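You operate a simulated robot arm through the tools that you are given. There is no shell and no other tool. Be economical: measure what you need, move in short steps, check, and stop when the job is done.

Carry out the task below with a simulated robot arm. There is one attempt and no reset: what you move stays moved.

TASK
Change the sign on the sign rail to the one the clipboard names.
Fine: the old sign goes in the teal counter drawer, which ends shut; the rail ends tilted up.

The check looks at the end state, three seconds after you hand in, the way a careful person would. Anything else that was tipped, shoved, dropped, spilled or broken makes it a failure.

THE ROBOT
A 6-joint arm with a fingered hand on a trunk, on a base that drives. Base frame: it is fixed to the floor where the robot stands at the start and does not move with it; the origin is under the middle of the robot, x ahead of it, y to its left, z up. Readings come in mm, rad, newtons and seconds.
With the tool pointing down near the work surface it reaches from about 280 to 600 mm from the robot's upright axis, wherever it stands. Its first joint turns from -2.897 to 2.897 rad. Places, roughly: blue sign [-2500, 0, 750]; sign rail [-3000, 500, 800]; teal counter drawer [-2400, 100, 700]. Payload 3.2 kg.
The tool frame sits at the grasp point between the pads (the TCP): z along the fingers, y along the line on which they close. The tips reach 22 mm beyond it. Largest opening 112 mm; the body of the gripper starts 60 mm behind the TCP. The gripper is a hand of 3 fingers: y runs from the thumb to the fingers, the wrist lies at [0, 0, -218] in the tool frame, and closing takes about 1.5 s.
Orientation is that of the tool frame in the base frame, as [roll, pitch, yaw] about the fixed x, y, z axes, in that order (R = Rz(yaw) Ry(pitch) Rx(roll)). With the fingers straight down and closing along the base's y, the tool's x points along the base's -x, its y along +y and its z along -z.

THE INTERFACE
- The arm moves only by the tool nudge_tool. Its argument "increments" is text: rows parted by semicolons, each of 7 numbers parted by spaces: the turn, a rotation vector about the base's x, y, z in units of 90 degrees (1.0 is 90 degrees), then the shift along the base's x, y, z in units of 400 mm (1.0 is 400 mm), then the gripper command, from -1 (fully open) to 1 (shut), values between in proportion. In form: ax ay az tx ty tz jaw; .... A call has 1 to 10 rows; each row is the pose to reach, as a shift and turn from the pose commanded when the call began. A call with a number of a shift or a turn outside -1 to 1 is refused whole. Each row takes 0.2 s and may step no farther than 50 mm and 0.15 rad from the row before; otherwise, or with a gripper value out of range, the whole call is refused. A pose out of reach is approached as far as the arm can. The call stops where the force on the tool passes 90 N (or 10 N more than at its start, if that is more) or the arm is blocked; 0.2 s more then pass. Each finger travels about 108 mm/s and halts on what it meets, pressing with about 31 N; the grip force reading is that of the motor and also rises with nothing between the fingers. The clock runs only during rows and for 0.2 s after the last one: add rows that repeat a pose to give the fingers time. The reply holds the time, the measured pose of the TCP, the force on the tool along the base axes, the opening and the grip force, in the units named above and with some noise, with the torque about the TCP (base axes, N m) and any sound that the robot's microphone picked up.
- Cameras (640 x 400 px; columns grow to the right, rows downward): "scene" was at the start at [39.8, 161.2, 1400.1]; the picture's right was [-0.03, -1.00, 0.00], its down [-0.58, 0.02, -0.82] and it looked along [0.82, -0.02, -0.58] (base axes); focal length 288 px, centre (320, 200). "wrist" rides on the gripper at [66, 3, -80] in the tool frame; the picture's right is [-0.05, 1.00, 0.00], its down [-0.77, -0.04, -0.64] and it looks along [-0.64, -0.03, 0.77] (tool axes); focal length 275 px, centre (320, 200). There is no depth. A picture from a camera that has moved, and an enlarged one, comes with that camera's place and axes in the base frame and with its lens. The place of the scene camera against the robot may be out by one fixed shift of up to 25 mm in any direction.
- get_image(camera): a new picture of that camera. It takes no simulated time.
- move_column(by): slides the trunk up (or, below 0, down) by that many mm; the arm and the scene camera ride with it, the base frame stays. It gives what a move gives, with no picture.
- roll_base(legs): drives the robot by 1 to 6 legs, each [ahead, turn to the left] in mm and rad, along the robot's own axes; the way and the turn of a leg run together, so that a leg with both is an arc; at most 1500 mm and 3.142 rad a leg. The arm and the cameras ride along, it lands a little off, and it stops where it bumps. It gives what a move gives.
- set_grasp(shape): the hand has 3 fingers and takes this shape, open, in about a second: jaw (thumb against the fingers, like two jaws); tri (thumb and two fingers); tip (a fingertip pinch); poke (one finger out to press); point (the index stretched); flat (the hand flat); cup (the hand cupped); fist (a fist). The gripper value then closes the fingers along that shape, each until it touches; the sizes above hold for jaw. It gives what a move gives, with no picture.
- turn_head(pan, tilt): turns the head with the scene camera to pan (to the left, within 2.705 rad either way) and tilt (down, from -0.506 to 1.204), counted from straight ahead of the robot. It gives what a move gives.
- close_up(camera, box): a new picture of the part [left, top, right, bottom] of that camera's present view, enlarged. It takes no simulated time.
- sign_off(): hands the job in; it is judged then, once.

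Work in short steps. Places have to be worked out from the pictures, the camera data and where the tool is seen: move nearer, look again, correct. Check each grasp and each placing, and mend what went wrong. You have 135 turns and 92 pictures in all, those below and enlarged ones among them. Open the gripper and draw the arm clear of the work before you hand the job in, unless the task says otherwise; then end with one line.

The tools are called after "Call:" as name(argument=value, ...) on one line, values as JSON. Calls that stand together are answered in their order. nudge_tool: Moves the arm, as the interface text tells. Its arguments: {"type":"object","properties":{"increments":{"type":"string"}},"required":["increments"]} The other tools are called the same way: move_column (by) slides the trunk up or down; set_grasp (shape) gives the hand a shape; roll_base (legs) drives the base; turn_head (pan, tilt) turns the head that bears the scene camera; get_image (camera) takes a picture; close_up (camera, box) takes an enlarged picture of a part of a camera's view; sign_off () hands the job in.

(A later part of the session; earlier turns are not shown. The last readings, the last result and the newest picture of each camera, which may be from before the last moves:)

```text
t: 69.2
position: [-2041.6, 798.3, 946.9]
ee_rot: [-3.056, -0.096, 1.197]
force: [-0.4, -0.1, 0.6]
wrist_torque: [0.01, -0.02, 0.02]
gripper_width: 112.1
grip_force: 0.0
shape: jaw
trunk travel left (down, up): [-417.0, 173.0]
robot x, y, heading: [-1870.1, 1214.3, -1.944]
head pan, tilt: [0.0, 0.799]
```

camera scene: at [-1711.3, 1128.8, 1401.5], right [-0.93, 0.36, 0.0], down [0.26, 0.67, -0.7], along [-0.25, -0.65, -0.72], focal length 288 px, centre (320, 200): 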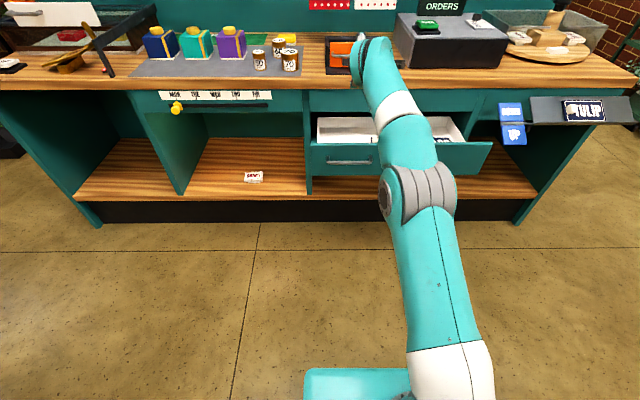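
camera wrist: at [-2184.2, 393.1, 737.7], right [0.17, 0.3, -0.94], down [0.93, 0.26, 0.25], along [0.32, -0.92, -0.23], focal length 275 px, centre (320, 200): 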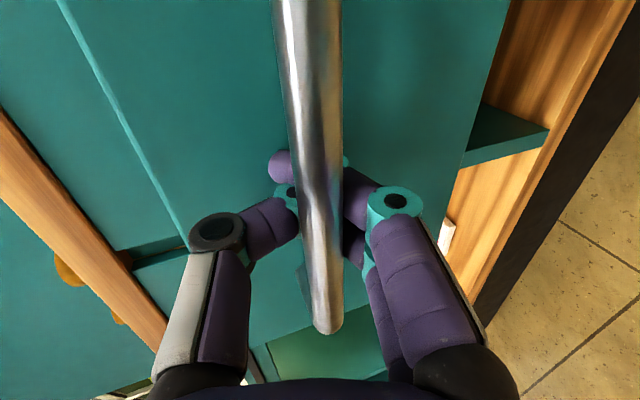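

Good. I level the tool and drive 520 mm forward, over the open drawer but short of the counter edge.

Call:
nudge_tool(increments="-.0764 -.0286 0 0 0 0 -1; -.0764 -.0286 0 0 0 .025 -1")

Call:
roll_base(legs=[[520, 0]])

Call:
get_image(camera="wrist")

Call:
get_image(camera="scene")

```text
t: 69.8
position: [-2042.6, 798.6, 957.2]
ee_rot: [-3.139, 0.0, 1.205]
force: [-0.4, 0.4, -0.8]
wrist_torque: [0.02, 0.0, -0.03]
gripper_width: 111.9
grip_force: 0.0
shape: jaw
trunk travel left (down, up): [-417.0, 173.0]
robot x, y, heading: [-1870.6, 1209.7, -1.944]
head pan, tilt: [0.0, 0.799]
```

```text
t: 72.9
position: [-2231.6, 314.2, 956.0]
ee_rot: [3.141, 0.001, 1.203]
force: [0.4, -0.7, 0.1]
wrist_torque: [0.0, 0.01, -0.05]
gripper_width: 111.8
grip_force: 0.0
shape: jaw
trunk travel left (down, up): [-417.0, 173.0]
robot x, y, heading: [-2061.4, 726.1, -1.942]
head pan, tilt: [0.0, 0.799]
```

```text
55 pictures are left
camera wrist: at [-2206.1, 374.3, 1035.4], right [0.92, -0.4, 0.0], down [-0.31, -0.71, 0.64], along [-0.26, -0.58, -0.77], focal length 275 px, centre (320, 200)
```

wrist: 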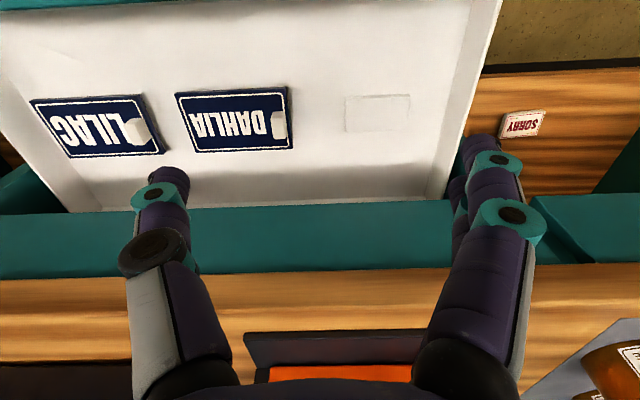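

```text
54 pictures are left
camera scene: at [-1901.5, 643.9, 1401.6], right [-0.93, 0.36, 0.0], down [0.26, 0.67, -0.7], along [-0.25, -0.65, -0.72], focal length 288 px, centre (320, 200)
```

scene: 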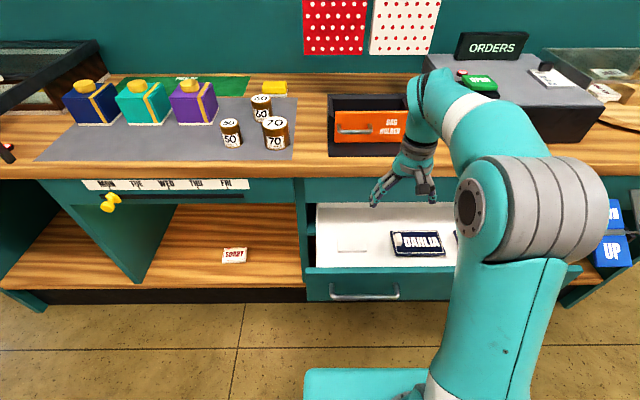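

The drawer holds LILAC, DAHLIA and an empty outlined slot (for the old sign); each sign has a white grip block on its left end. Before grasping, I inspect the rail from here.

Call:
turn_head(pan=-0.85, tilt=0.6)

Call:
get_image(camera="scene")

```text
t: 74.0
position: [-2233.4, 313.4, 957.2]
ee_rot: [3.141, 0.0, 1.205]
force: [0.4, -0.2, -0.2]
wrist_torque: [-0.01, -0.03, -0.01]
gripper_width: 111.8
grip_force: 0.1
shape: jaw
trunk travel left (down, up): [-417.0, 173.0]
robot x, y, heading: [-2059.1, 725.8, -1.945]
head pan, tilt: [-0.85, 0.6]
```

```text
53 pictures are left
camera scene: at [-1955.0, 689.0, 1418.4], right [-0.34, 0.94, 0.0], down [0.53, 0.19, -0.82], along [-0.78, -0.28, -0.57], focal length 288 px, centre (320, 200)
```

scene: 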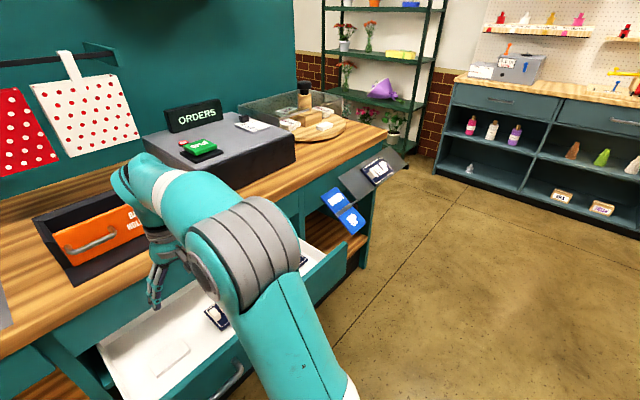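

Call:
close_up(camera="scene", box=[310, 130, 420, 240])

```text
3.64 times, centred on (365, 185) of scene
camera zoom: at [-1955.0, 689.0, 1418.4], right [-0.34, 0.94, 0.0], down [0.53, 0.19, -0.82], along [-0.78, -0.28, -0.57], focal length 1046 px, centre (156, 254)
```

zoom: 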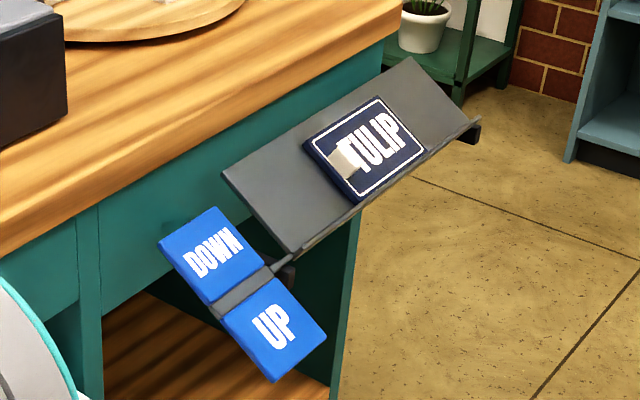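

Triangulation puts TULIP's block near [-2869, 557, 905]. A base spot at about 290 mm further right serves both the rail and the drawer, so I move there keeping the same heading.

Call:
roll_base(legs=[[0, -1.571], [289, 0], [0, 1.571], [40, 0]])

Call:
turn_head(pan=-0.35, tilt=0.75)

Call:
get_image(camera="scene")

Call:
get_image(camera="wrist")

```text
t: 84.2
position: [-2529.8, 396.8, 956.3]
ee_rot: [-3.14, 0.0, 1.162]
force: [-0.9, -0.3, 0.2]
wrist_torque: [-0.02, 0.0, 0.01]
gripper_width: 111.8
grip_force: 0.1
shape: jaw
trunk travel left (down, up): [-417.0, 173.0]
robot x, y, heading: [-2339.0, 801.5, -1.986]
head pan, tilt: [-0.85, 0.6]
```

```text
t: 85.1
position: [-2529.6, 396.7, 956.3]
ee_rot: [-3.141, -0.001, 1.163]
force: [-0.4, 0.0, 0.7]
wrist_torque: [-0.03, -0.01, -0.02]
gripper_width: 112.0
grip_force: 0.0
shape: jaw
trunk travel left (down, up): [-417.0, 173.0]
robot x, y, heading: [-2341.7, 804.9, -1.987]
head pan, tilt: [-0.351, 0.75]
```

```text
51 pictures are left
camera scene: at [-2209.7, 727.4, 1405.6], right [-0.72, 0.69, 0.0], down [0.47, 0.49, -0.73], along [-0.51, -0.53, -0.68], focal length 288 px, centre (320, 200)
```

scene: 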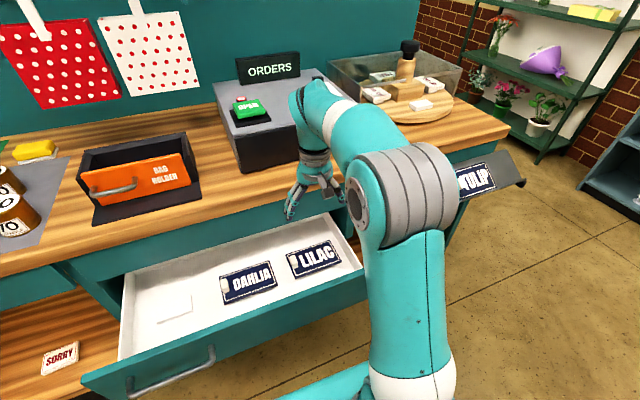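

```text
50 pictures are left
camera wrist: at [-2500.5, 456.1, 1035.5], right [0.9, -0.44, 0.0], down [-0.34, -0.69, 0.64], along [-0.28, -0.57, -0.77], focal length 275 px, centre (320, 200)
```

wrist: 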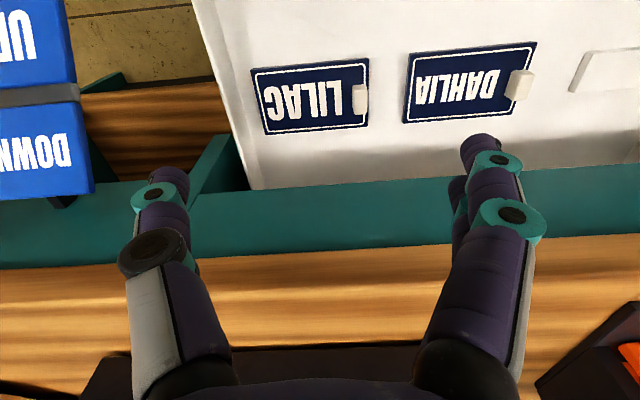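

LILAC's block is near [-2509, 321, 673] and the empty slot's centre near [-2191, 203]. Now I move the hand toward TULIP for a closer look.

Call:
nudge_tool(increments="0 0 .004 -.1 .047 .03 -1; 0 0 .008 -.2 .094 .06 -1; 0 0 .012 -.3 .141 .09 -1; 0 0 .016 -.4 .188 .12 -1; 0 0 .02 -.5 .235 .15 -1; 0 0 .023 -.6 .282 .15 -1; 0 0 .023 -.6 .282 .15 -1")

Call:
get_image(camera="wrist")

Call:
turn_head(pan=-0.75, tilt=0.75)

Call:
get_image(camera="scene")

```text
t: 86.7
position: [-2761.1, 510.9, 1010.0]
ee_rot: [-3.139, 0.003, 1.199]
force: [0.2, -0.2, 0.0]
wrist_torque: [-0.01, 0.0, -0.03]
gripper_width: 111.8
grip_force: 0.0
shape: jaw
out of reach, approached as far as the arm can: row 6, 7
trunk travel left (down, up): [-417.0, 173.0]
robot x, y, heading: [-2339.6, 799.6, -1.988]
head pan, tilt: [-0.351, 0.75]
```

```text
49 pictures are left
camera wrist: at [-2734.8, 572.9, 1088.6], right [0.91, -0.41, 0.0], down [-0.31, -0.7, 0.64], along [-0.26, -0.58, -0.77], focal length 275 px, centre (320, 200)
```

wrist: 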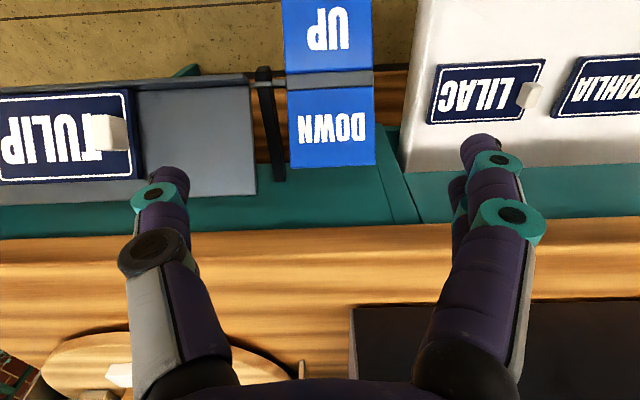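

```text
t: 87.6
position: [-2760.9, 510.9, 1009.2]
ee_rot: [-3.14, 0.001, 1.2]
force: [0.9, -0.6, -0.4]
wrist_torque: [0.0, 0.01, -0.02]
gripper_width: 112.3
grip_force: 0.0
shape: jaw
trunk travel left (down, up): [-417.0, 173.0]
robot x, y, heading: [-2342.6, 799.4, -1.985]
head pan, tilt: [-0.75, 0.75]
```

```text
48 pictures are left
camera scene: at [-2228.3, 754.4, 1405.6], right [-0.39, 0.92, 0.0], down [0.63, 0.27, -0.73], along [-0.67, -0.29, -0.68], focal length 288 px, centre (320, 200)
```

scene: 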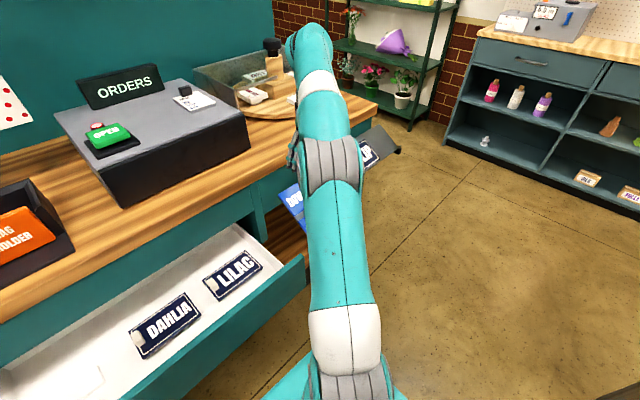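

TULIP is slightly beyond reach from here. I raise the trunk a little for clearance and shift the base 170 mm further along the counter.

Call:
move_column(by=70)

Call:
roll_base(legs=[[0, -1.526], [170, 0], [0, 1.571]])

Call:
get_image(camera="wrist")

```text
t: 88.7
position: [-2761.7, 511.4, 1079.7]
ee_rot: [-3.14, 0.002, 1.2]
force: [-0.5, 0.2, 0.3]
wrist_torque: [0.02, -0.02, 0.03]
gripper_width: 111.8
grip_force: 0.2
shape: jaw
trunk travel left (down, up): [-487.0, 103.0]
robot x, y, heading: [-2344.1, 804.0, -1.984]
head pan, tilt: [-0.75, 0.75]
```

```text
t: 97.7
position: [-2900.6, 545.9, 1079.4]
ee_rot: [-3.14, 0.001, 1.261]
force: [0.5, -0.5, -0.3]
wrist_torque: [-0.02, -0.01, 0.0]
gripper_width: 112.3
grip_force: 0.1
shape: jaw
trunk travel left (down, up): [-487.0, 103.0]
robot x, y, heading: [-2499.5, 863.4, -1.924]
head pan, tilt: [-0.75, 0.75]
```

```text
47 pictures are left
camera wrist: at [-2876.4, 608.9, 1158.8], right [0.94, -0.35, 0.0], down [-0.27, -0.72, 0.64], along [-0.22, -0.6, -0.77], focal length 275 px, centre (320, 200)
```

wrist: 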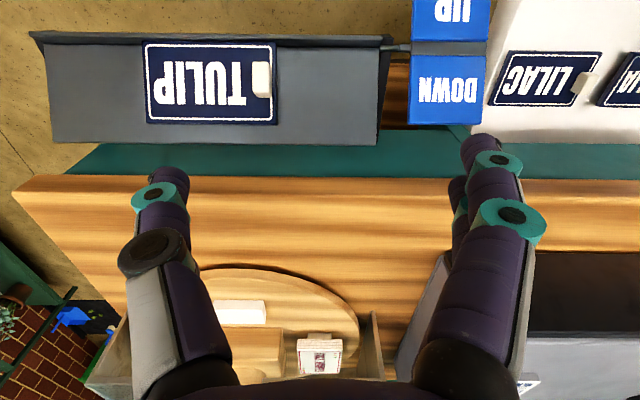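

The block is triangulated at about [-2967, 547, 840]. I centre over it, align yaw and descend to ~90 mm above.

Call:
nudge_tool(increments="0 0 -.013 -.04 0 -.08 -1; 0 0 -.026 -.08 0 -.16 -1; 0 0 -.039 -.12 0 -.24 -1; 0 0 -.039 -.16 .003 -.33 -1; 0 0 -.039 -.166 .003 -.375 -1; 0 0 -.039 -.166 .003 -.375 -1")

Call:
get_image(camera="wrist")

Call:
turn_head(pan=-0.6, tilt=0.8)

Call:
get_image(camera="scene")

```text
t: 99.1
position: [-2964.2, 546.9, 929.4]
ee_rot: [-3.14, 0.0, 1.2]
force: [0.0, 0.2, 1.6]
wrist_torque: [0.0, -0.03, 0.01]
gripper_width: 111.9
grip_force: 0.1
shape: jaw
trunk travel left (down, up): [-487.0, 103.0]
robot x, y, heading: [-2498.3, 864.0, -1.922]
head pan, tilt: [-0.75, 0.75]
```

```text
46 pictures are left
camera wrist: at [-2937.5, 608.1, 1008.0], right [0.91, -0.4, 0.0], down [-0.31, -0.71, 0.64], along [-0.26, -0.58, -0.77], focal length 275 px, centre (320, 200)
```

wrist: 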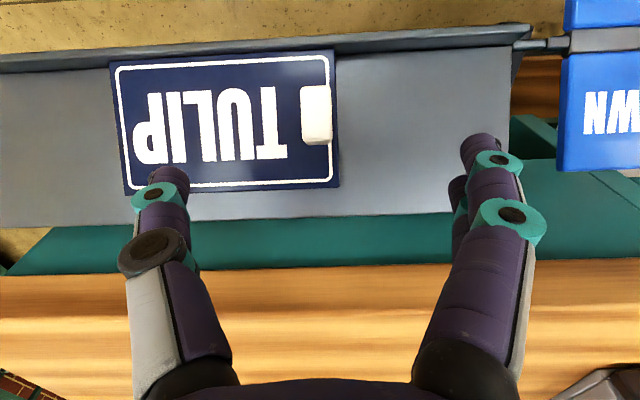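

```text
t: 99.8
position: [-2964.4, 546.8, 927.5]
ee_rot: [-3.141, 0.001, 1.201]
force: [0.3, 0.2, 0.0]
wrist_torque: [-0.03, -0.01, 0.03]
gripper_width: 111.8
grip_force: 0.1
shape: jaw
trunk travel left (down, up): [-487.0, 103.0]
robot x, y, heading: [-2497.2, 863.2, -1.921]
head pan, tilt: [-0.6, 0.799]
```

```text
45 pictures are left
camera scene: at [-2375.3, 813.0, 1471.6], right [-0.58, 0.81, 0.0], down [0.58, 0.42, -0.7], along [-0.57, -0.4, -0.72], focal length 288 px, centre (320, 200)
```

scene: 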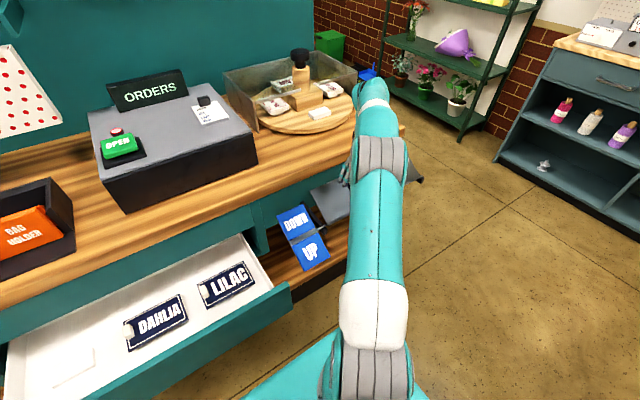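

Call:
close_up(camera="wrist", box=[240, 20, 400, 180])

```text
2.50 times, centred on (320, 100) of wrist
camera zoom: at [-2937.4, 608.0, 1008.3], right [0.91, -0.4, 0.0], down [-0.31, -0.71, 0.64], along [-0.26, -0.58, -0.77], focal length 688 px, centre (320, 450)
```

zoom: 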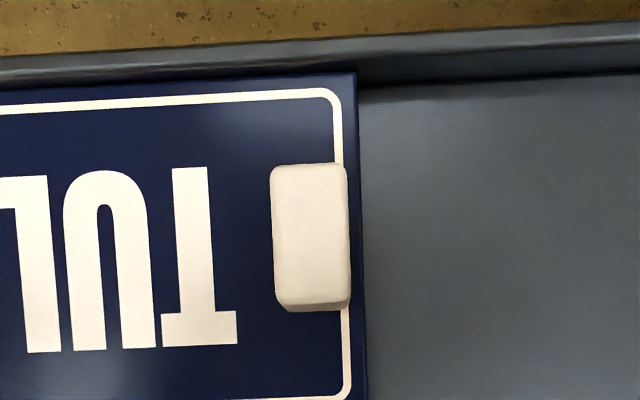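

The block is ~19 mm wide, ~31 mm long, on a board tilted ~30° toward me. I tilt the tool along the board's normal and stop 50 mm above the block.

Call:
nudge_tool(increments="-.0775 .0303 0 .003 .015 -.027 -.2; -.155 .0606 0 .006 .03 -.055 -.2; -.2325 .0909 0 .01 .045 -.083 -.2; -.31 .1212 0 .013 .058 -.11 -.2; -.31 .1212 0 .013 .058 -.11 -.2")

Call:
get_image(camera="wrist")

```text
t: 101.0
position: [-2964.5, 547.7, 898.7]
ee_rot: [-3.135, 0.504, 1.191]
force: [-0.6, -0.2, 0.2]
wrist_torque: [0.0, -0.05, 0.08]
gripper_width: 67.6
grip_force: 0.0
shape: jaw
out of reach, approached as far as the arm can: row 4, 5
trunk travel left (down, up): [-487.0, 103.0]
robot x, y, heading: [-2499.8, 863.2, -1.925]
head pan, tilt: [-0.6, 0.799]
```

```text
43 pictures are left
camera wrist: at [-2924.9, 636.5, 936.5], right [0.91, -0.41, 0.02], down [-0.17, -0.33, 0.93], along [-0.38, -0.85, -0.37], focal length 275 px, centre (320, 200)
```

wrist: 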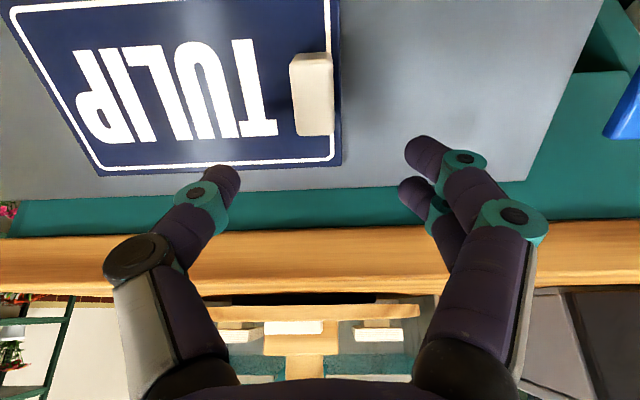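

The tilt is nearly right but the pose is at a limit close in; I back the base 60 mm and reach to the pre-grasp point again.

Call:
roll_base(legs=[[-60, 0]])

Call:
nudge_tool(increments="-.01 .004 0 -.02 -.04 -.01 -.2; -.02 .007 0 -.04 -.08 -.03 -.2; -.02 .007 0 -.04 -.08 -.03 -.2")

```text
t: 102.0
position: [-2942.7, 604.7, 899.9]
ee_rot: [-3.134, 0.504, 1.19]
force: [-0.6, 0.3, 0.1]
wrist_torque: [-0.02, -0.01, 0.01]
gripper_width: 67.8
grip_force: 0.1
shape: jaw
trunk travel left (down, up): [-487.0, 103.0]
robot x, y, heading: [-2476.6, 915.5, -1.923]
head pan, tilt: [-0.6, 0.799]
```

```text
t: 102.8
position: [-2959.5, 571.3, 886.4]
ee_rot: [-3.137, 0.538, 1.191]
force: [0.2, -0.1, 0.3]
wrist_torque: [0.05, 0.01, 0.0]
gripper_width: 67.7
grip_force: 0.2
shape: jaw
trunk travel left (down, up): [-487.0, 103.0]
robot x, y, heading: [-2476.0, 916.1, -1.922]
head pan, tilt: [-0.6, 0.799]
```

Exactly at the pre-grasp. I verify the alignment.

Call:
get_image(camera="wrist")

```text
42 pictures are left
camera wrist: at [-2920.3, 661.0, 921.1], right [0.91, -0.41, 0.02], down [-0.16, -0.3, 0.94], along [-0.38, -0.86, -0.34], focal length 275 px, centre (320, 200)
```

wrist: 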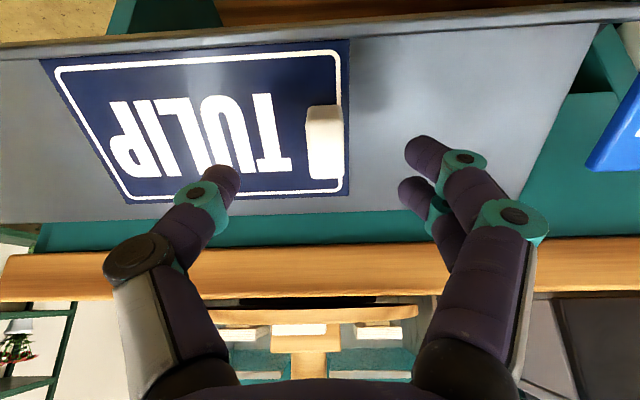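

Aligned. I advance 36 mm along the tool axis.

Call:
nudge_tool(increments="0 0 0 -.0086 -.0214 -.0387 -.2; 0 0 0 -.0171 -.0428 -.0773 -.2; 0 0 0 -.0171 -.0428 -.0773 -.2")

Call:
get_image(camera="wrist")

```text
t: 103.6
position: [-2964.5, 554.3, 857.6]
ee_rot: [-3.137, 0.537, 1.191]
force: [-0.1, -0.8, -0.5]
wrist_torque: [0.02, 0.0, 0.0]
gripper_width: 67.4
grip_force: 0.1
shape: jaw
trunk travel left (down, up): [-487.0, 103.0]
robot x, y, heading: [-2478.8, 917.9, -1.924]
head pan, tilt: [-0.6, 0.799]
```

```text
41 pictures are left
camera wrist: at [-2925.7, 644.7, 890.8], right [0.91, -0.41, 0.02], down [-0.16, -0.3, 0.94], along [-0.38, -0.86, -0.34], focal length 275 px, centre (320, 200)
```

wrist: 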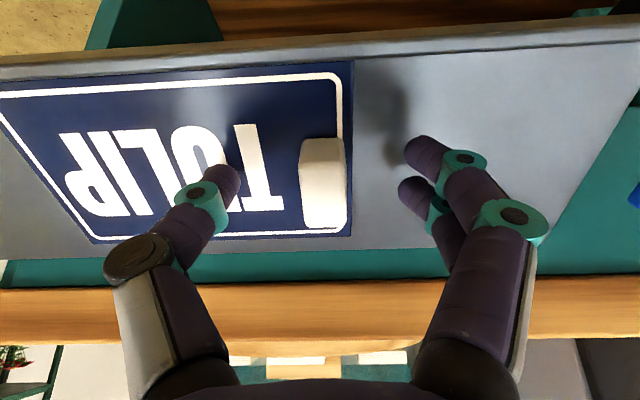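

The block top is still ~15–20 mm past the TCP. I advance 14 mm more, watching force.

Call:
nudge_tool(increments="0 0 0 -.0034 -.0083 -.015 -.2; 0 0 0 -.0067 -.0166 -.03 -.2; 0 0 0 -.0067 -.0166 -.03 -.2")

Call:
get_image(camera="wrist")

```text
t: 104.4
position: [-2966.9, 548.3, 844.0]
ee_rot: [-3.137, 0.538, 1.189]
force: [1.5, 0.0, -0.1]
wrist_torque: [-0.01, 0.05, 0.01]
gripper_width: 67.3
grip_force: 0.1
shape: jaw
trunk travel left (down, up): [-487.0, 103.0]
robot x, y, heading: [-2477.4, 915.1, -1.919]
head pan, tilt: [-0.6, 0.799]
```

```text
40 pictures are left
camera wrist: at [-2928.2, 638.1, 878.2], right [0.91, -0.41, 0.02], down [-0.16, -0.3, 0.94], along [-0.38, -0.86, -0.34], focal length 275 px, centre (320, 200)
```

wrist: 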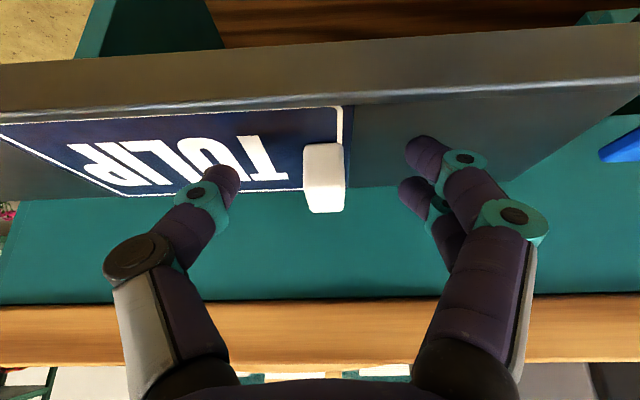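

The rail tipped under the touch: the board now looks flatter. I back off a little and look again.

Call:
nudge_tool(increments="0 0 0 .01 .025 .05 -.2; 0 0 0 .02 .05 .1 -.2; 0 0 0 .02 .05 .15 -.2; 0 0 0 .02 .05 .15 -.2")

Call:
get_image(camera="wrist")

Call:
close_up(camera="scene", box=[220, 100, 480, 300])

```text
t: 105.4
position: [-2959.0, 569.1, 905.3]
ee_rot: [-3.138, 0.536, 1.189]
force: [0.2, -0.5, 0.3]
wrist_torque: [-0.05, -0.03, -0.01]
gripper_width: 67.5
grip_force: 0.1
shape: jaw
trunk travel left (down, up): [-487.0, 103.0]
robot x, y, heading: [-2473.4, 914.0, -1.923]
head pan, tilt: [-0.6, 0.799]
```

```text
39 pictures are left
camera wrist: at [-2919.5, 658.0, 939.3], right [0.91, -0.41, 0.02], down [-0.16, -0.3, 0.94], along [-0.38, -0.86, -0.34], focal length 275 px, centre (320, 200)
```

wrist: 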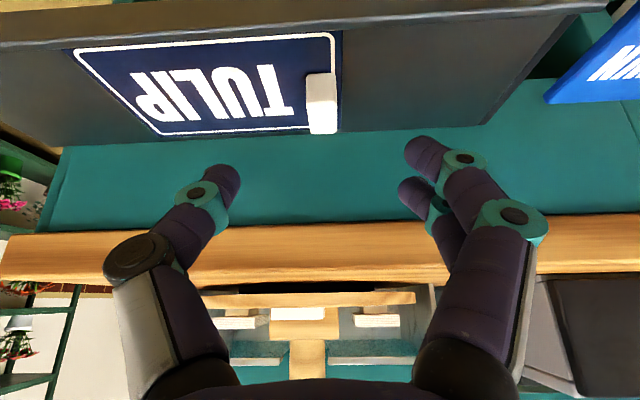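

```text
2.00 times, centred on (350, 200) of scene
camera zoom: at [-2354.5, 869.6, 1471.6], right [-0.58, 0.81, 0.0], down [0.58, 0.42, -0.7], along [-0.57, -0.41, -0.72], focal length 575 px, centre (260, 200)
```

zoom: 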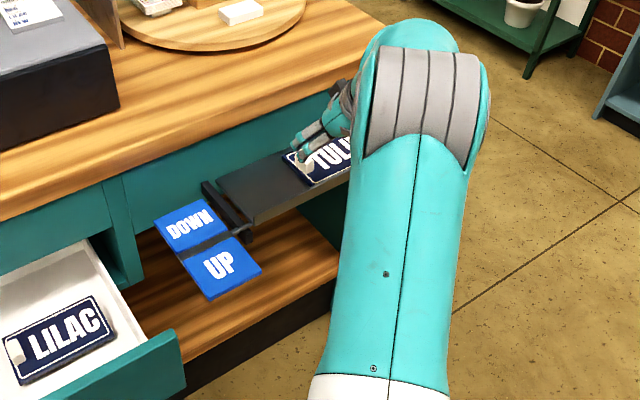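

The rail has flipped to its lower, near-flat state (good for exchanging; I'll press UP at the end). I set the tool vertical again, over the block.

Call:
nudge_tool(increments=".0795 -.0311 0 -.004 -.013 .01 -.2; .159 -.0622 0 -.008 -.026 .02 -.2; .2385 -.0933 0 -.012 -.039 .03 -.2; .318 -.1244 0 -.015 -.052 .04 -.2; .318 -.1244 0 -.015 -.052 .04 -.2")

Call:
get_image(camera="wrist")

```text
t: 106.6
position: [-2959.2, 550.4, 916.7]
ee_rot: [-3.134, 0.069, 1.191]
force: [0.9, -0.9, 0.2]
wrist_torque: [-0.02, 0.0, 0.0]
gripper_width: 67.1
grip_force: 0.0
shape: jaw
out of reach, approached as far as the arm can: row 4, 5
trunk travel left (down, up): [-487.0, 103.0]
robot x, y, heading: [-2479.8, 918.1, -1.92]
head pan, tilt: [-0.6, 0.799]
```

```text
37 pictures are left
camera wrist: at [-2930.2, 615.9, 991.8], right [0.91, -0.41, -0.01], down [-0.3, -0.66, 0.69], along [-0.29, -0.62, -0.73], focal length 275 px, centre (320, 200)
```

wrist: 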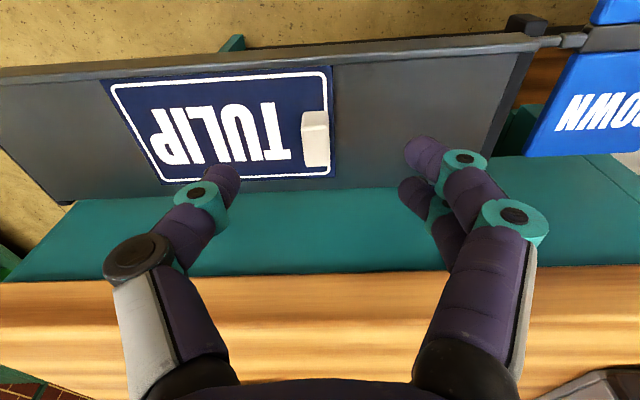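

The board is now horizontal (sign at z≈800), block top near [-2976, 524, 818]. I drive 60 mm forward again for reach and centre the tool over it at z≈880.

Call:
roll_base(legs=[[60, 0]])

Call:
nudge_tool(increments=".041 -.016 0 .005 .04 -.05 -.2; .041 -.016 0 .009 .07 -.09 -.2; .041 -.016 0 .009 .07 -.09 -.2")

Call:
get_image(camera="wrist")

```text
t: 107.5
position: [-2980.8, 493.4, 917.3]
ee_rot: [-3.134, 0.067, 1.188]
force: [-0.4, -0.4, 0.1]
wrist_torque: [0.0, 0.03, 0.02]
gripper_width: 67.4
grip_force: 0.1
shape: jaw
trunk travel left (down, up): [-487.0, 103.0]
robot x, y, heading: [-2500.1, 863.7, -1.923]
head pan, tilt: [-0.6, 0.799]
```

```text
t: 108.3
position: [-2977.9, 522.5, 881.4]
ee_rot: [-3.132, -0.001, 1.19]
force: [0.7, -0.3, 0.0]
wrist_torque: [-0.02, -0.01, 0.02]
gripper_width: 67.5
grip_force: 0.1
shape: jaw
trunk travel left (down, up): [-487.0, 103.0]
robot x, y, heading: [-2499.0, 861.0, -1.917]
head pan, tilt: [-0.6, 0.799]
```

```text
36 pictures are left
camera wrist: at [-2949.3, 582.9, 960.5], right [0.91, -0.41, -0.01], down [-0.31, -0.7, 0.64], along [-0.27, -0.58, -0.77], focal length 275 px, centre (320, 200)
```

wrist: 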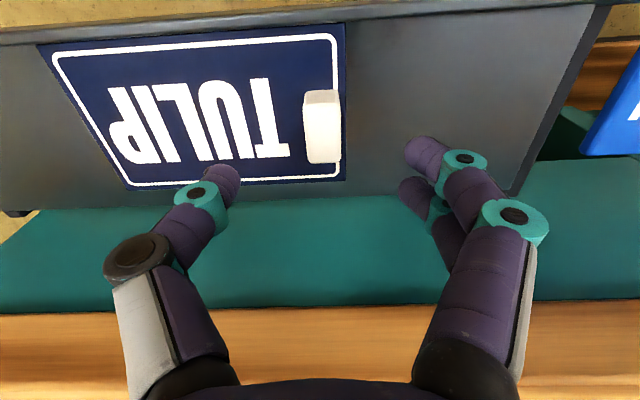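

Well centred over the block (top ≈ 818–825). I descend 50 mm.

Call:
nudge_tool(increments="0 0 0 0 0 -.06 -.2; 0 0 0 0 0 -.125 -.2; 0 0 0 0 0 -.125 -.2")

Call:
get_image(camera="wrist")

```text
t: 109.2
position: [-2975.8, 521.1, 833.2]
ee_rot: [-3.128, 0.005, 1.191]
force: [2.0, -2.8, 23.7]
wrist_torque: [0.41, 1.03, 0.09]
gripper_width: 66.7
grip_force: 0.0
shape: jaw
trunk travel left (down, up): [-487.0, 103.0]
robot x, y, heading: [-2498.4, 863.5, -1.918]
head pan, tilt: [-0.6, 0.799]
```

```text
35 pictures are left
camera wrist: at [-2947.8, 581.4, 912.2], right [0.91, -0.41, -0.01], down [-0.31, -0.7, 0.64], along [-0.27, -0.58, -0.77], focal length 275 px, centre (320, 200)
```

wrist: 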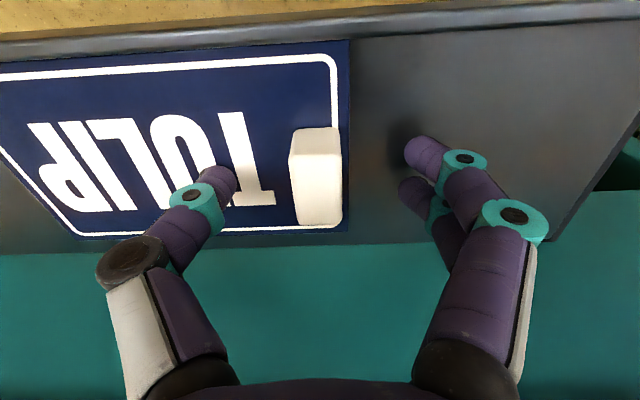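

The fingertips touch the board (24 N). I lift 4 mm and close on the block.

Call:
nudge_tool(increments="0 0 0 0 0 .011 -.2; 0 0 0 0 0 .011 .2; 0 0 0 0 0 .011 .6; 0 0 0 0 0 .011 1; 0 0 0 0 0 .011 1; 0 0 0 0 0 .011 1; 0 0 0 0 0 .011 1")

Call:
get_image(camera="wrist")

```text
t: 110.8
position: [-2977.1, 522.0, 835.3]
ee_rot: [-3.13, 0.0, 1.191]
force: [2.2, 0.4, 7.2]
wrist_torque: [-0.05, -0.22, 0.07]
gripper_width: 17.8
grip_force: 31.0
shape: jaw
trunk travel left (down, up): [-487.0, 103.0]
robot x, y, heading: [-2497.0, 861.8, -1.918]
head pan, tilt: [-0.6, 0.799]
```

```text
34 pictures are left
camera wrist: at [-2948.6, 581.8, 914.1], right [0.91, -0.41, -0.01], down [-0.31, -0.7, 0.64], along [-0.27, -0.58, -0.77], focal length 275 px, centre (320, 200)
```

wrist: 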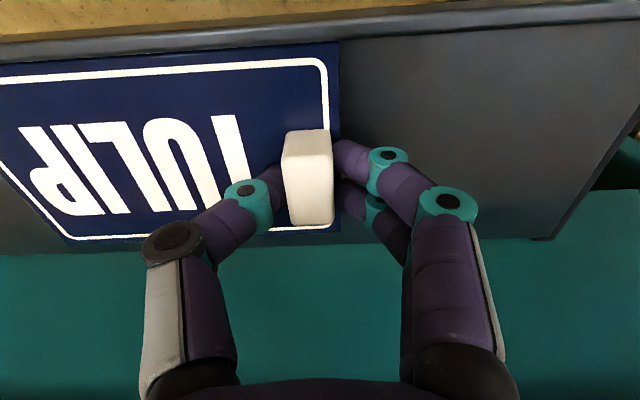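

Gripped (17.8 mm). I lift straight up.

Call:
nudge_tool(increments="0 0 0 0 0 .05 1; 0 0 0 0 0 .11 1; 0 0 0 0 0 .2 1; 0 0 0 0 0 .29 1; 0 0 0 0 0 .35 1; 0 0 0 0 0 .35 1")

Call:
get_image(camera="wrist")

```text
t: 112.2
position: [-2965.2, 521.9, 972.4]
ee_rot: [-3.132, 0.002, 1.19]
force: [0.0, 0.0, -1.0]
wrist_torque: [0.02, -0.05, 0.0]
gripper_width: 16.6
grip_force: 30.6
shape: jaw
out of reach, approached as far as the arm can: row 5, 6
trunk travel left (down, up): [-487.0, 103.0]
robot x, y, heading: [-2497.9, 863.1, -1.923]
head pan, tilt: [-0.6, 0.799]
```

```text
33 pictures are left
camera wrist: at [-2938.0, 581.6, 1051.6], right [0.91, -0.41, -0.01], down [-0.31, -0.7, 0.64], along [-0.27, -0.58, -0.77], focal length 275 px, centre (320, 200)
```

wrist: 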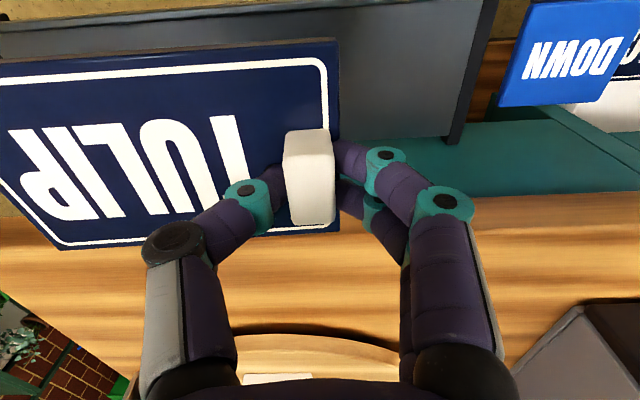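

TULIP is held level. I move the base back along the counter (~390 mm) so the drawer's empty slot is within reach, swinging the arm outward over free floor.

Call:
roll_base(legs=[[0, -1.59], [-390, 0], [0, 1.571]])

Call:
turn_head(pan=0.0, tilt=0.9)

Call:
get_image(camera="scene")

```text
t: 122.3
position: [-2608.2, 388.9, 972.5]
ee_rot: [-3.132, 0.002, 1.163]
force: [0.6, -0.5, 0.1]
wrist_torque: [-0.02, -0.09, -0.03]
gripper_width: 16.4
grip_force: 31.1
shape: jaw
trunk travel left (down, up): [-487.0, 103.0]
robot x, y, heading: [-2130.2, 715.2, -1.946]
head pan, tilt: [-0.6, 0.799]
```

```text
t: 123.3
position: [-2608.1, 390.0, 972.6]
ee_rot: [-3.131, 0.003, 1.164]
force: [0.1, -0.7, -0.8]
wrist_torque: [-0.05, -0.1, -0.03]
gripper_width: 16.1
grip_force: 30.4
shape: jaw
trunk travel left (down, up): [-487.0, 103.0]
robot x, y, heading: [-2130.8, 716.5, -1.953]
head pan, tilt: [0.0, 0.901]
```

```text
32 pictures are left
camera scene: at [-1971.0, 640.4, 1463.7], right [-0.93, 0.37, 0.0], down [0.29, 0.73, -0.62], along [-0.23, -0.58, -0.78], focal length 288 px, centre (320, 200)
```

scene: 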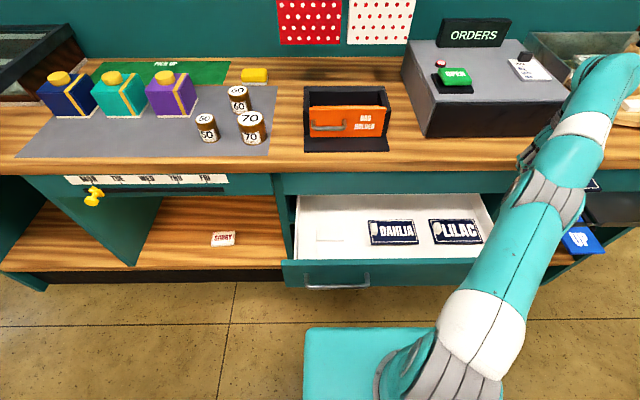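

The base is well placed ([-2130,716]). I carry TULIP at this height to above the empty slot (block target ≈[-2133,179]).

Call:
nudge_tool(increments="0 0 .003 .099 -.044 0 1; 0 0 .006 .198 -.088 0 1; 0 0 .009 .297 -.132 0 1; 0 0 .012 .396 -.176 0 1; 0 0 .015 .495 -.22 0 1; 0 0 .018 .594 -.264 0 1; 0 0 .02 .693 -.308 0 1; 0 0 .022 .792 -.352 0 1; 0 0 .022 .891 -.396 0 1; 0 0 .022 .99 -.44 0 1")

Call:
nudge_tool(increments="0 0 0 .099 -.044 0 1; 0 0 0 .198 -.088 0 1; 0 0 0 .198 -.088 0 1")

Call:
get_image(camera="wrist")

Call:
get_image(camera="scene")

```text
t: 125.5
position: [-2211.5, 214.6, 973.4]
ee_rot: [-3.132, 0.004, 1.196]
force: [0.8, 0.0, -2.0]
wrist_torque: [-0.04, -0.07, 0.04]
gripper_width: 15.8
grip_force: 30.9
shape: jaw
trunk travel left (down, up): [-487.0, 103.0]
robot x, y, heading: [-2130.1, 718.6, -1.949]
head pan, tilt: [0.0, 0.901]
```

```text
t: 126.3
position: [-2134.2, 178.2, 970.7]
ee_rot: [-3.13, 0.003, 1.196]
force: [1.0, 0.2, -1.4]
wrist_torque: [-0.02, -0.04, -0.01]
gripper_width: 16.1
grip_force: 31.0
shape: jaw
trunk travel left (down, up): [-487.0, 103.0]
robot x, y, heading: [-2136.0, 722.7, -1.945]
head pan, tilt: [0.0, 0.901]
```

```text
31 pictures are left
camera wrist: at [-2106.4, 239.4, 1049.4], right [0.91, -0.41, -0.01], down [-0.31, -0.71, 0.64], along [-0.27, -0.58, -0.77], focal length 275 px, centre (320, 200)
```

wrist: 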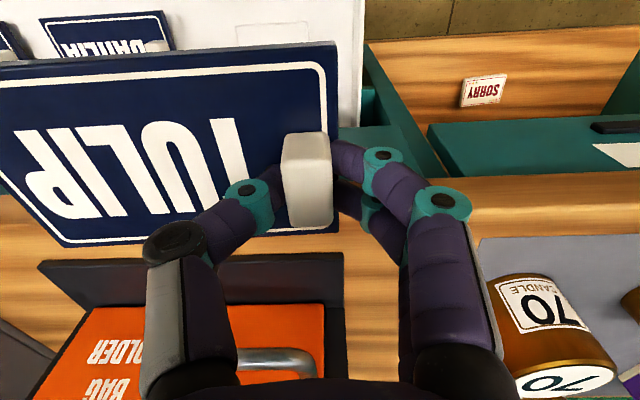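

```text
30 pictures are left
camera scene: at [-1970.7, 640.4, 1463.7], right [-0.93, 0.37, 0.0], down [0.29, 0.73, -0.62], along [-0.23, -0.58, -0.78], focal length 288 px, centre (320, 200)
```

scene: 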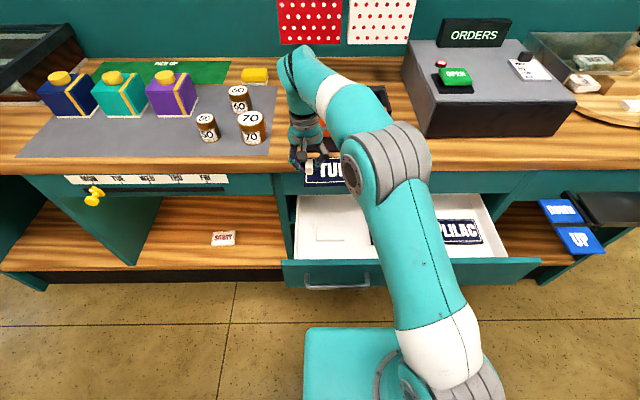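

The marked spot looks narrower than a sign; I enlarge it before lowering.

Call:
close_up(camera="scene", box=[280, 180, 400, 290])

```text
3.64 times, centred on (340, 235) of scene
camera zoom: at [-1970.7, 640.4, 1463.7], right [-0.93, 0.37, 0.0], down [0.29, 0.73, -0.62], along [-0.23, -0.58, -0.78], focal length 1046 px, centre (247, 73)
```

zoom: 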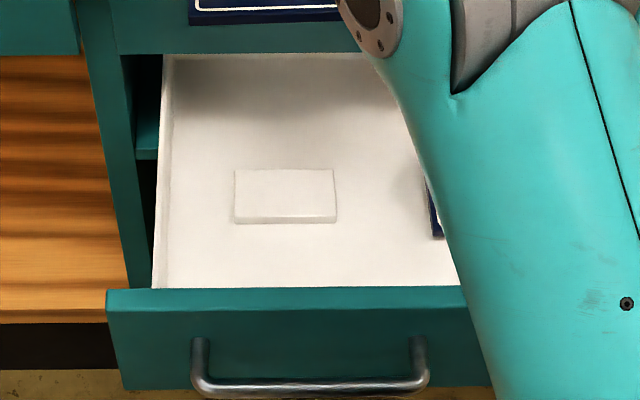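

It's a raised pad matching the sign's centre at [-2193,200], so my target fits. I lower in steps.

Call:
nudge_tool(increments="0 0 0 0 0 -.11 1; 0 0 0 0 0 -.22 1; 0 0 0 0 0 -.33 1; 0 0 0 0 0 -.44 1; 0 0 0 0 0 -.52 1; 0 0 0 0 0 -.52 1")

Call:
get_image(camera="wrist")

```text
t: 127.7
position: [-2133.9, 176.7, 764.6]
ee_rot: [-3.13, 0.004, 1.196]
force: [-0.4, 0.2, -1.5]
wrist_torque: [-0.02, -0.04, 0.03]
gripper_width: 15.7
grip_force: 31.2
shape: jaw
trunk travel left (down, up): [-487.0, 103.0]
robot x, y, heading: [-2129.5, 719.2, -1.943]
head pan, tilt: [0.0, 0.901]
```

```text
28 pictures are left
camera wrist: at [-2105.5, 238.0, 843.5], right [0.91, -0.41, -0.01], down [-0.31, -0.71, 0.64], along [-0.27, -0.58, -0.77], focal length 275 px, centre (320, 200)
```

wrist: 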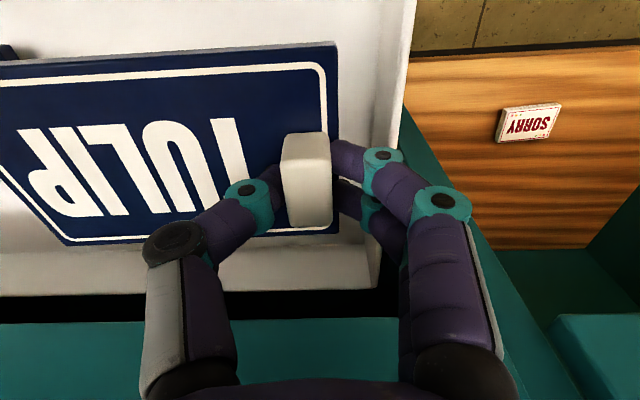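

The left-hand fingers would come near the drawer's side wall, so I shift 14 mm to the right while lowering to z≈705.

Call:
nudge_tool(increments="0 0 0 -.033 .013 0 1; 0 0 0 -.033 .013 -.05 1; 0 0 0 -.033 .013 -.1 1; 0 0 0 -.033 .013 -.15 1; 0 0 0 -.033 .013 -.15 1")

Call:
get_image(camera="wrist")

```text
t: 128.9
position: [-2144.5, 182.8, 704.8]
ee_rot: [-3.129, 0.005, 1.198]
force: [0.7, -0.1, -1.6]
wrist_torque: [0.0, -0.05, -0.02]
gripper_width: 15.9
grip_force: 30.7
shape: jaw
trunk travel left (down, up): [-487.0, 103.0]
robot x, y, heading: [-2130.9, 717.8, -1.945]
head pan, tilt: [0.0, 0.901]
```

```text
27 pictures are left
camera wrist: at [-2117.4, 243.8, 783.3], right [0.91, -0.41, -0.01], down [-0.31, -0.71, 0.64], along [-0.27, -0.58, -0.77], focal length 275 px, centre (320, 200)
```

wrist: 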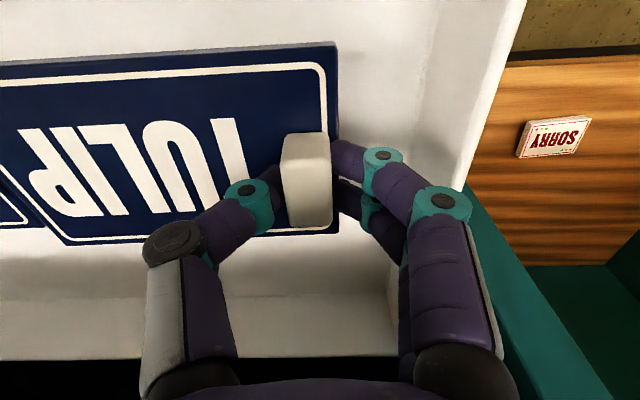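

No contact. I lower another 14 mm slowly.

Call:
nudge_tool(increments="0 0 0 -.005 .002 -.012 1; 0 0 0 -.01 .004 -.024 1; 0 0 0 -.01 .004 -.035 1; 0 0 0 -.01 .004 -.035 1")

```text
t: 129.9
position: [-2149.1, 185.6, 690.8]
ee_rot: [-3.131, 0.003, 1.197]
force: [-0.4, 0.6, -0.8]
wrist_torque: [-0.03, -0.09, -0.02]
gripper_width: 16.0
grip_force: 31.0
shape: jaw
trunk travel left (down, up): [-487.0, 103.0]
robot x, y, heading: [-2132.0, 718.9, -1.949]
head pan, tilt: [0.0, 0.901]
```

Call:
nudge_tool(increments="0 0 0 0 0 -.008 1; 0 0 0 0 0 -.016 1; 0 0 0 0 0 -.022 1; 0 0 0 0 0 -.022 1")

```text
t: 130.9
position: [-2149.7, 185.3, 685.4]
ee_rot: [-3.133, 0.009, 1.201]
force: [1.7, -1.3, 34.8]
wrist_torque: [0.08, 0.07, -0.03]
gripper_width: 17.4
grip_force: 30.8
shape: jaw
trunk travel left (down, up): [-487.0, 103.0]
robot x, y, heading: [-2132.2, 717.1, -1.949]
head pan, tilt: [0.0, 0.901]
```

The sign rests on the pad (35 N, contact at z≈686). I ease off 2 mm and open just enough to release.

Call:
nudge_tool(increments="0 0 0 0 0 .009 1; 0 0 0 0 0 .009 .5; 0 0 0 0 0 .009 .35; 0 0 0 0 0 .009 .35; 0 0 0 0 0 .009 .35")

Call:
nudge_tool(increments="0 0 0 0 0 .03 .35; 0 0 0 0 0 .1 .35; 0 0 0 0 0 .2 .35; 0 0 0 0 0 .32 .35; 0 0 0 0 0 .44 .35; 0 0 0 0 0 .5 .35; 0 0 0 0 0 .5 .35")

Call:
get_image(camera="wrist")

```text
t: 132.1
position: [-2148.4, 185.4, 686.8]
ee_rot: [-3.131, 0.003, 1.197]
force: [1.8, -0.7, 5.7]
wrist_torque: [0.03, 0.15, 0.0]
gripper_width: 35.1
grip_force: 0.0
shape: jaw
trunk travel left (down, up): [-487.0, 103.0]
robot x, y, heading: [-2132.3, 718.2, -1.941]
head pan, tilt: [0.0, 0.901]
```

```text
t: 133.7
position: [-2149.7, 185.7, 885.4]
ee_rot: [-3.131, 0.004, 1.198]
force: [-1.1, 0.4, 0.1]
wrist_torque: [-0.03, 0.0, 0.01]
gripper_width: 36.2
grip_force: 0.1
shape: jaw
trunk travel left (down, up): [-487.0, 103.0]
robot x, y, heading: [-2130.4, 721.0, -1.945]
head pan, tilt: [0.0, 0.901]
```

```text
26 pictures are left
camera wrist: at [-2123.0, 246.4, 965.1], right [0.91, -0.41, -0.01], down [-0.31, -0.71, 0.64], along [-0.27, -0.58, -0.77], focal length 275 px, centre (320, 200)
```

wrist: 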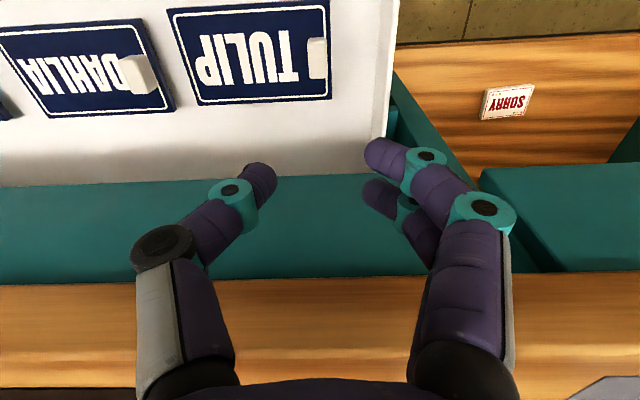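

TULIP lies flat on its pad. Next LILAC: I move over its block at [-2509, 321].

Call:
nudge_tool(increments="0 0 0 -.1 .0376 0 .1; 0 0 0 -.2 .0752 0 -.1; 0 0 0 -.3 .1128 0 -.2; 0 0 0 -.4 .1504 0 -.2; 0 0 0 -.5 .188 0 -.2; 0 0 0 -.6 .2256 0 -.2; 0 0 0 -.7 .2632 0 -.2; 0 0 0 -.8 .3 0 -.2; 0 0 0 -.9 .338 -.08 -.2; 0 0 0 -.9 .338 -.18 -.2")

Call:
get_image(camera="wrist")

```text
refused: row 9 steps farther than a row can; nothing moved
```

```text
25 pictures are left
camera wrist: at [-2123.0, 246.4, 965.1], right [0.91, -0.41, -0.01], down [-0.31, -0.71, 0.64], along [-0.27, -0.58, -0.77], focal length 275 px, centre (320, 200)
```

wrist: 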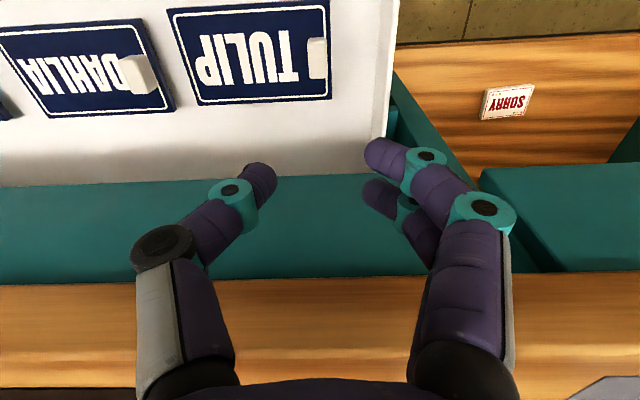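

One row stepped too far; I resend it with the steps evened out.

Call:
nudge_tool(increments="0 0 0 -.1 .0376 0 .1; 0 0 0 -.2 .0752 0 -.1; 0 0 0 -.3 .1128 0 -.2; 0 0 0 -.4 .1504 0 -.2; 0 0 0 -.5 .188 0 -.2; 0 0 0 -.6 .2256 0 -.2; 0 0 0 -.7 .2632 0 -.2; 0 0 0 -.8 .3 0 -.2; 0 0 0 -.9 .338 0 -.2; 0 0 0 -.9 .338 -.1 -.2")

Call:
get_image(camera="wrist")

```text
t: 135.9
position: [-2513.1, 319.9, 845.3]
ee_rot: [-3.129, 0.004, 1.2]
force: [-1.0, -0.2, 0.4]
wrist_torque: [-0.01, 0.02, -0.03]
gripper_width: 66.8
grip_force: 0.0
shape: jaw
trunk travel left (down, up): [-487.0, 103.0]
robot x, y, heading: [-2133.1, 719.4, -1.948]
head pan, tilt: [0.0, 0.901]
```

```text
24 pictures are left
camera wrist: at [-2483.1, 381.0, 924.8], right [0.91, -0.41, -0.01], down [-0.31, -0.71, 0.64], along [-0.27, -0.58, -0.77], focal length 275 px, centre (320, 200)
```

wrist: 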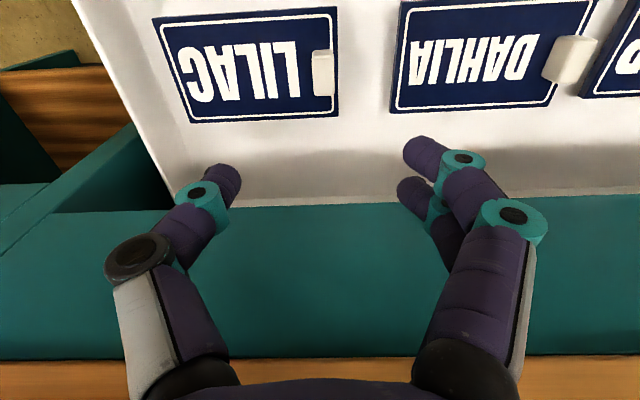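

Aligned. I descend to z≈690.

Call:
nudge_tool(increments="0 0 0 .006 -.002 -.1 -.2; 0 0 0 .006 -.002 -.2 -.2; 0 0 0 .006 -.002 -.3 -.2; 0 0 0 .006 -.002 -.36 -.2; 0 0 0 .006 -.002 -.388 -.2; 0 0 0 .006 -.002 -.388 -.2")

Call:
get_image(camera="wrist")

```text
t: 137.3
position: [-2507.5, 319.7, 690.6]
ee_rot: [-3.13, 0.003, 1.197]
force: [0.7, -0.4, 0.8]
wrist_torque: [-0.02, -0.02, 0.0]
gripper_width: 66.9
grip_force: 0.0
shape: jaw
trunk travel left (down, up): [-487.0, 103.0]
robot x, y, heading: [-2127.9, 720.1, -1.948]
head pan, tilt: [0.0, 0.901]
```

```text
23 pictures are left
camera wrist: at [-2478.9, 379.5, 768.9], right [0.91, -0.41, -0.01], down [-0.31, -0.71, 0.64], along [-0.27, -0.58, -0.77], focal length 275 px, centre (320, 200)
```

wrist: 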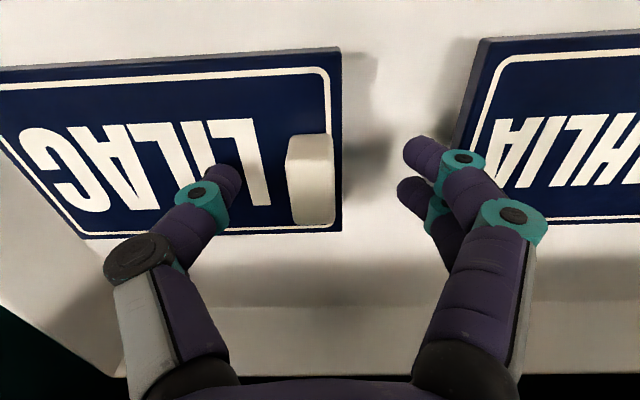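

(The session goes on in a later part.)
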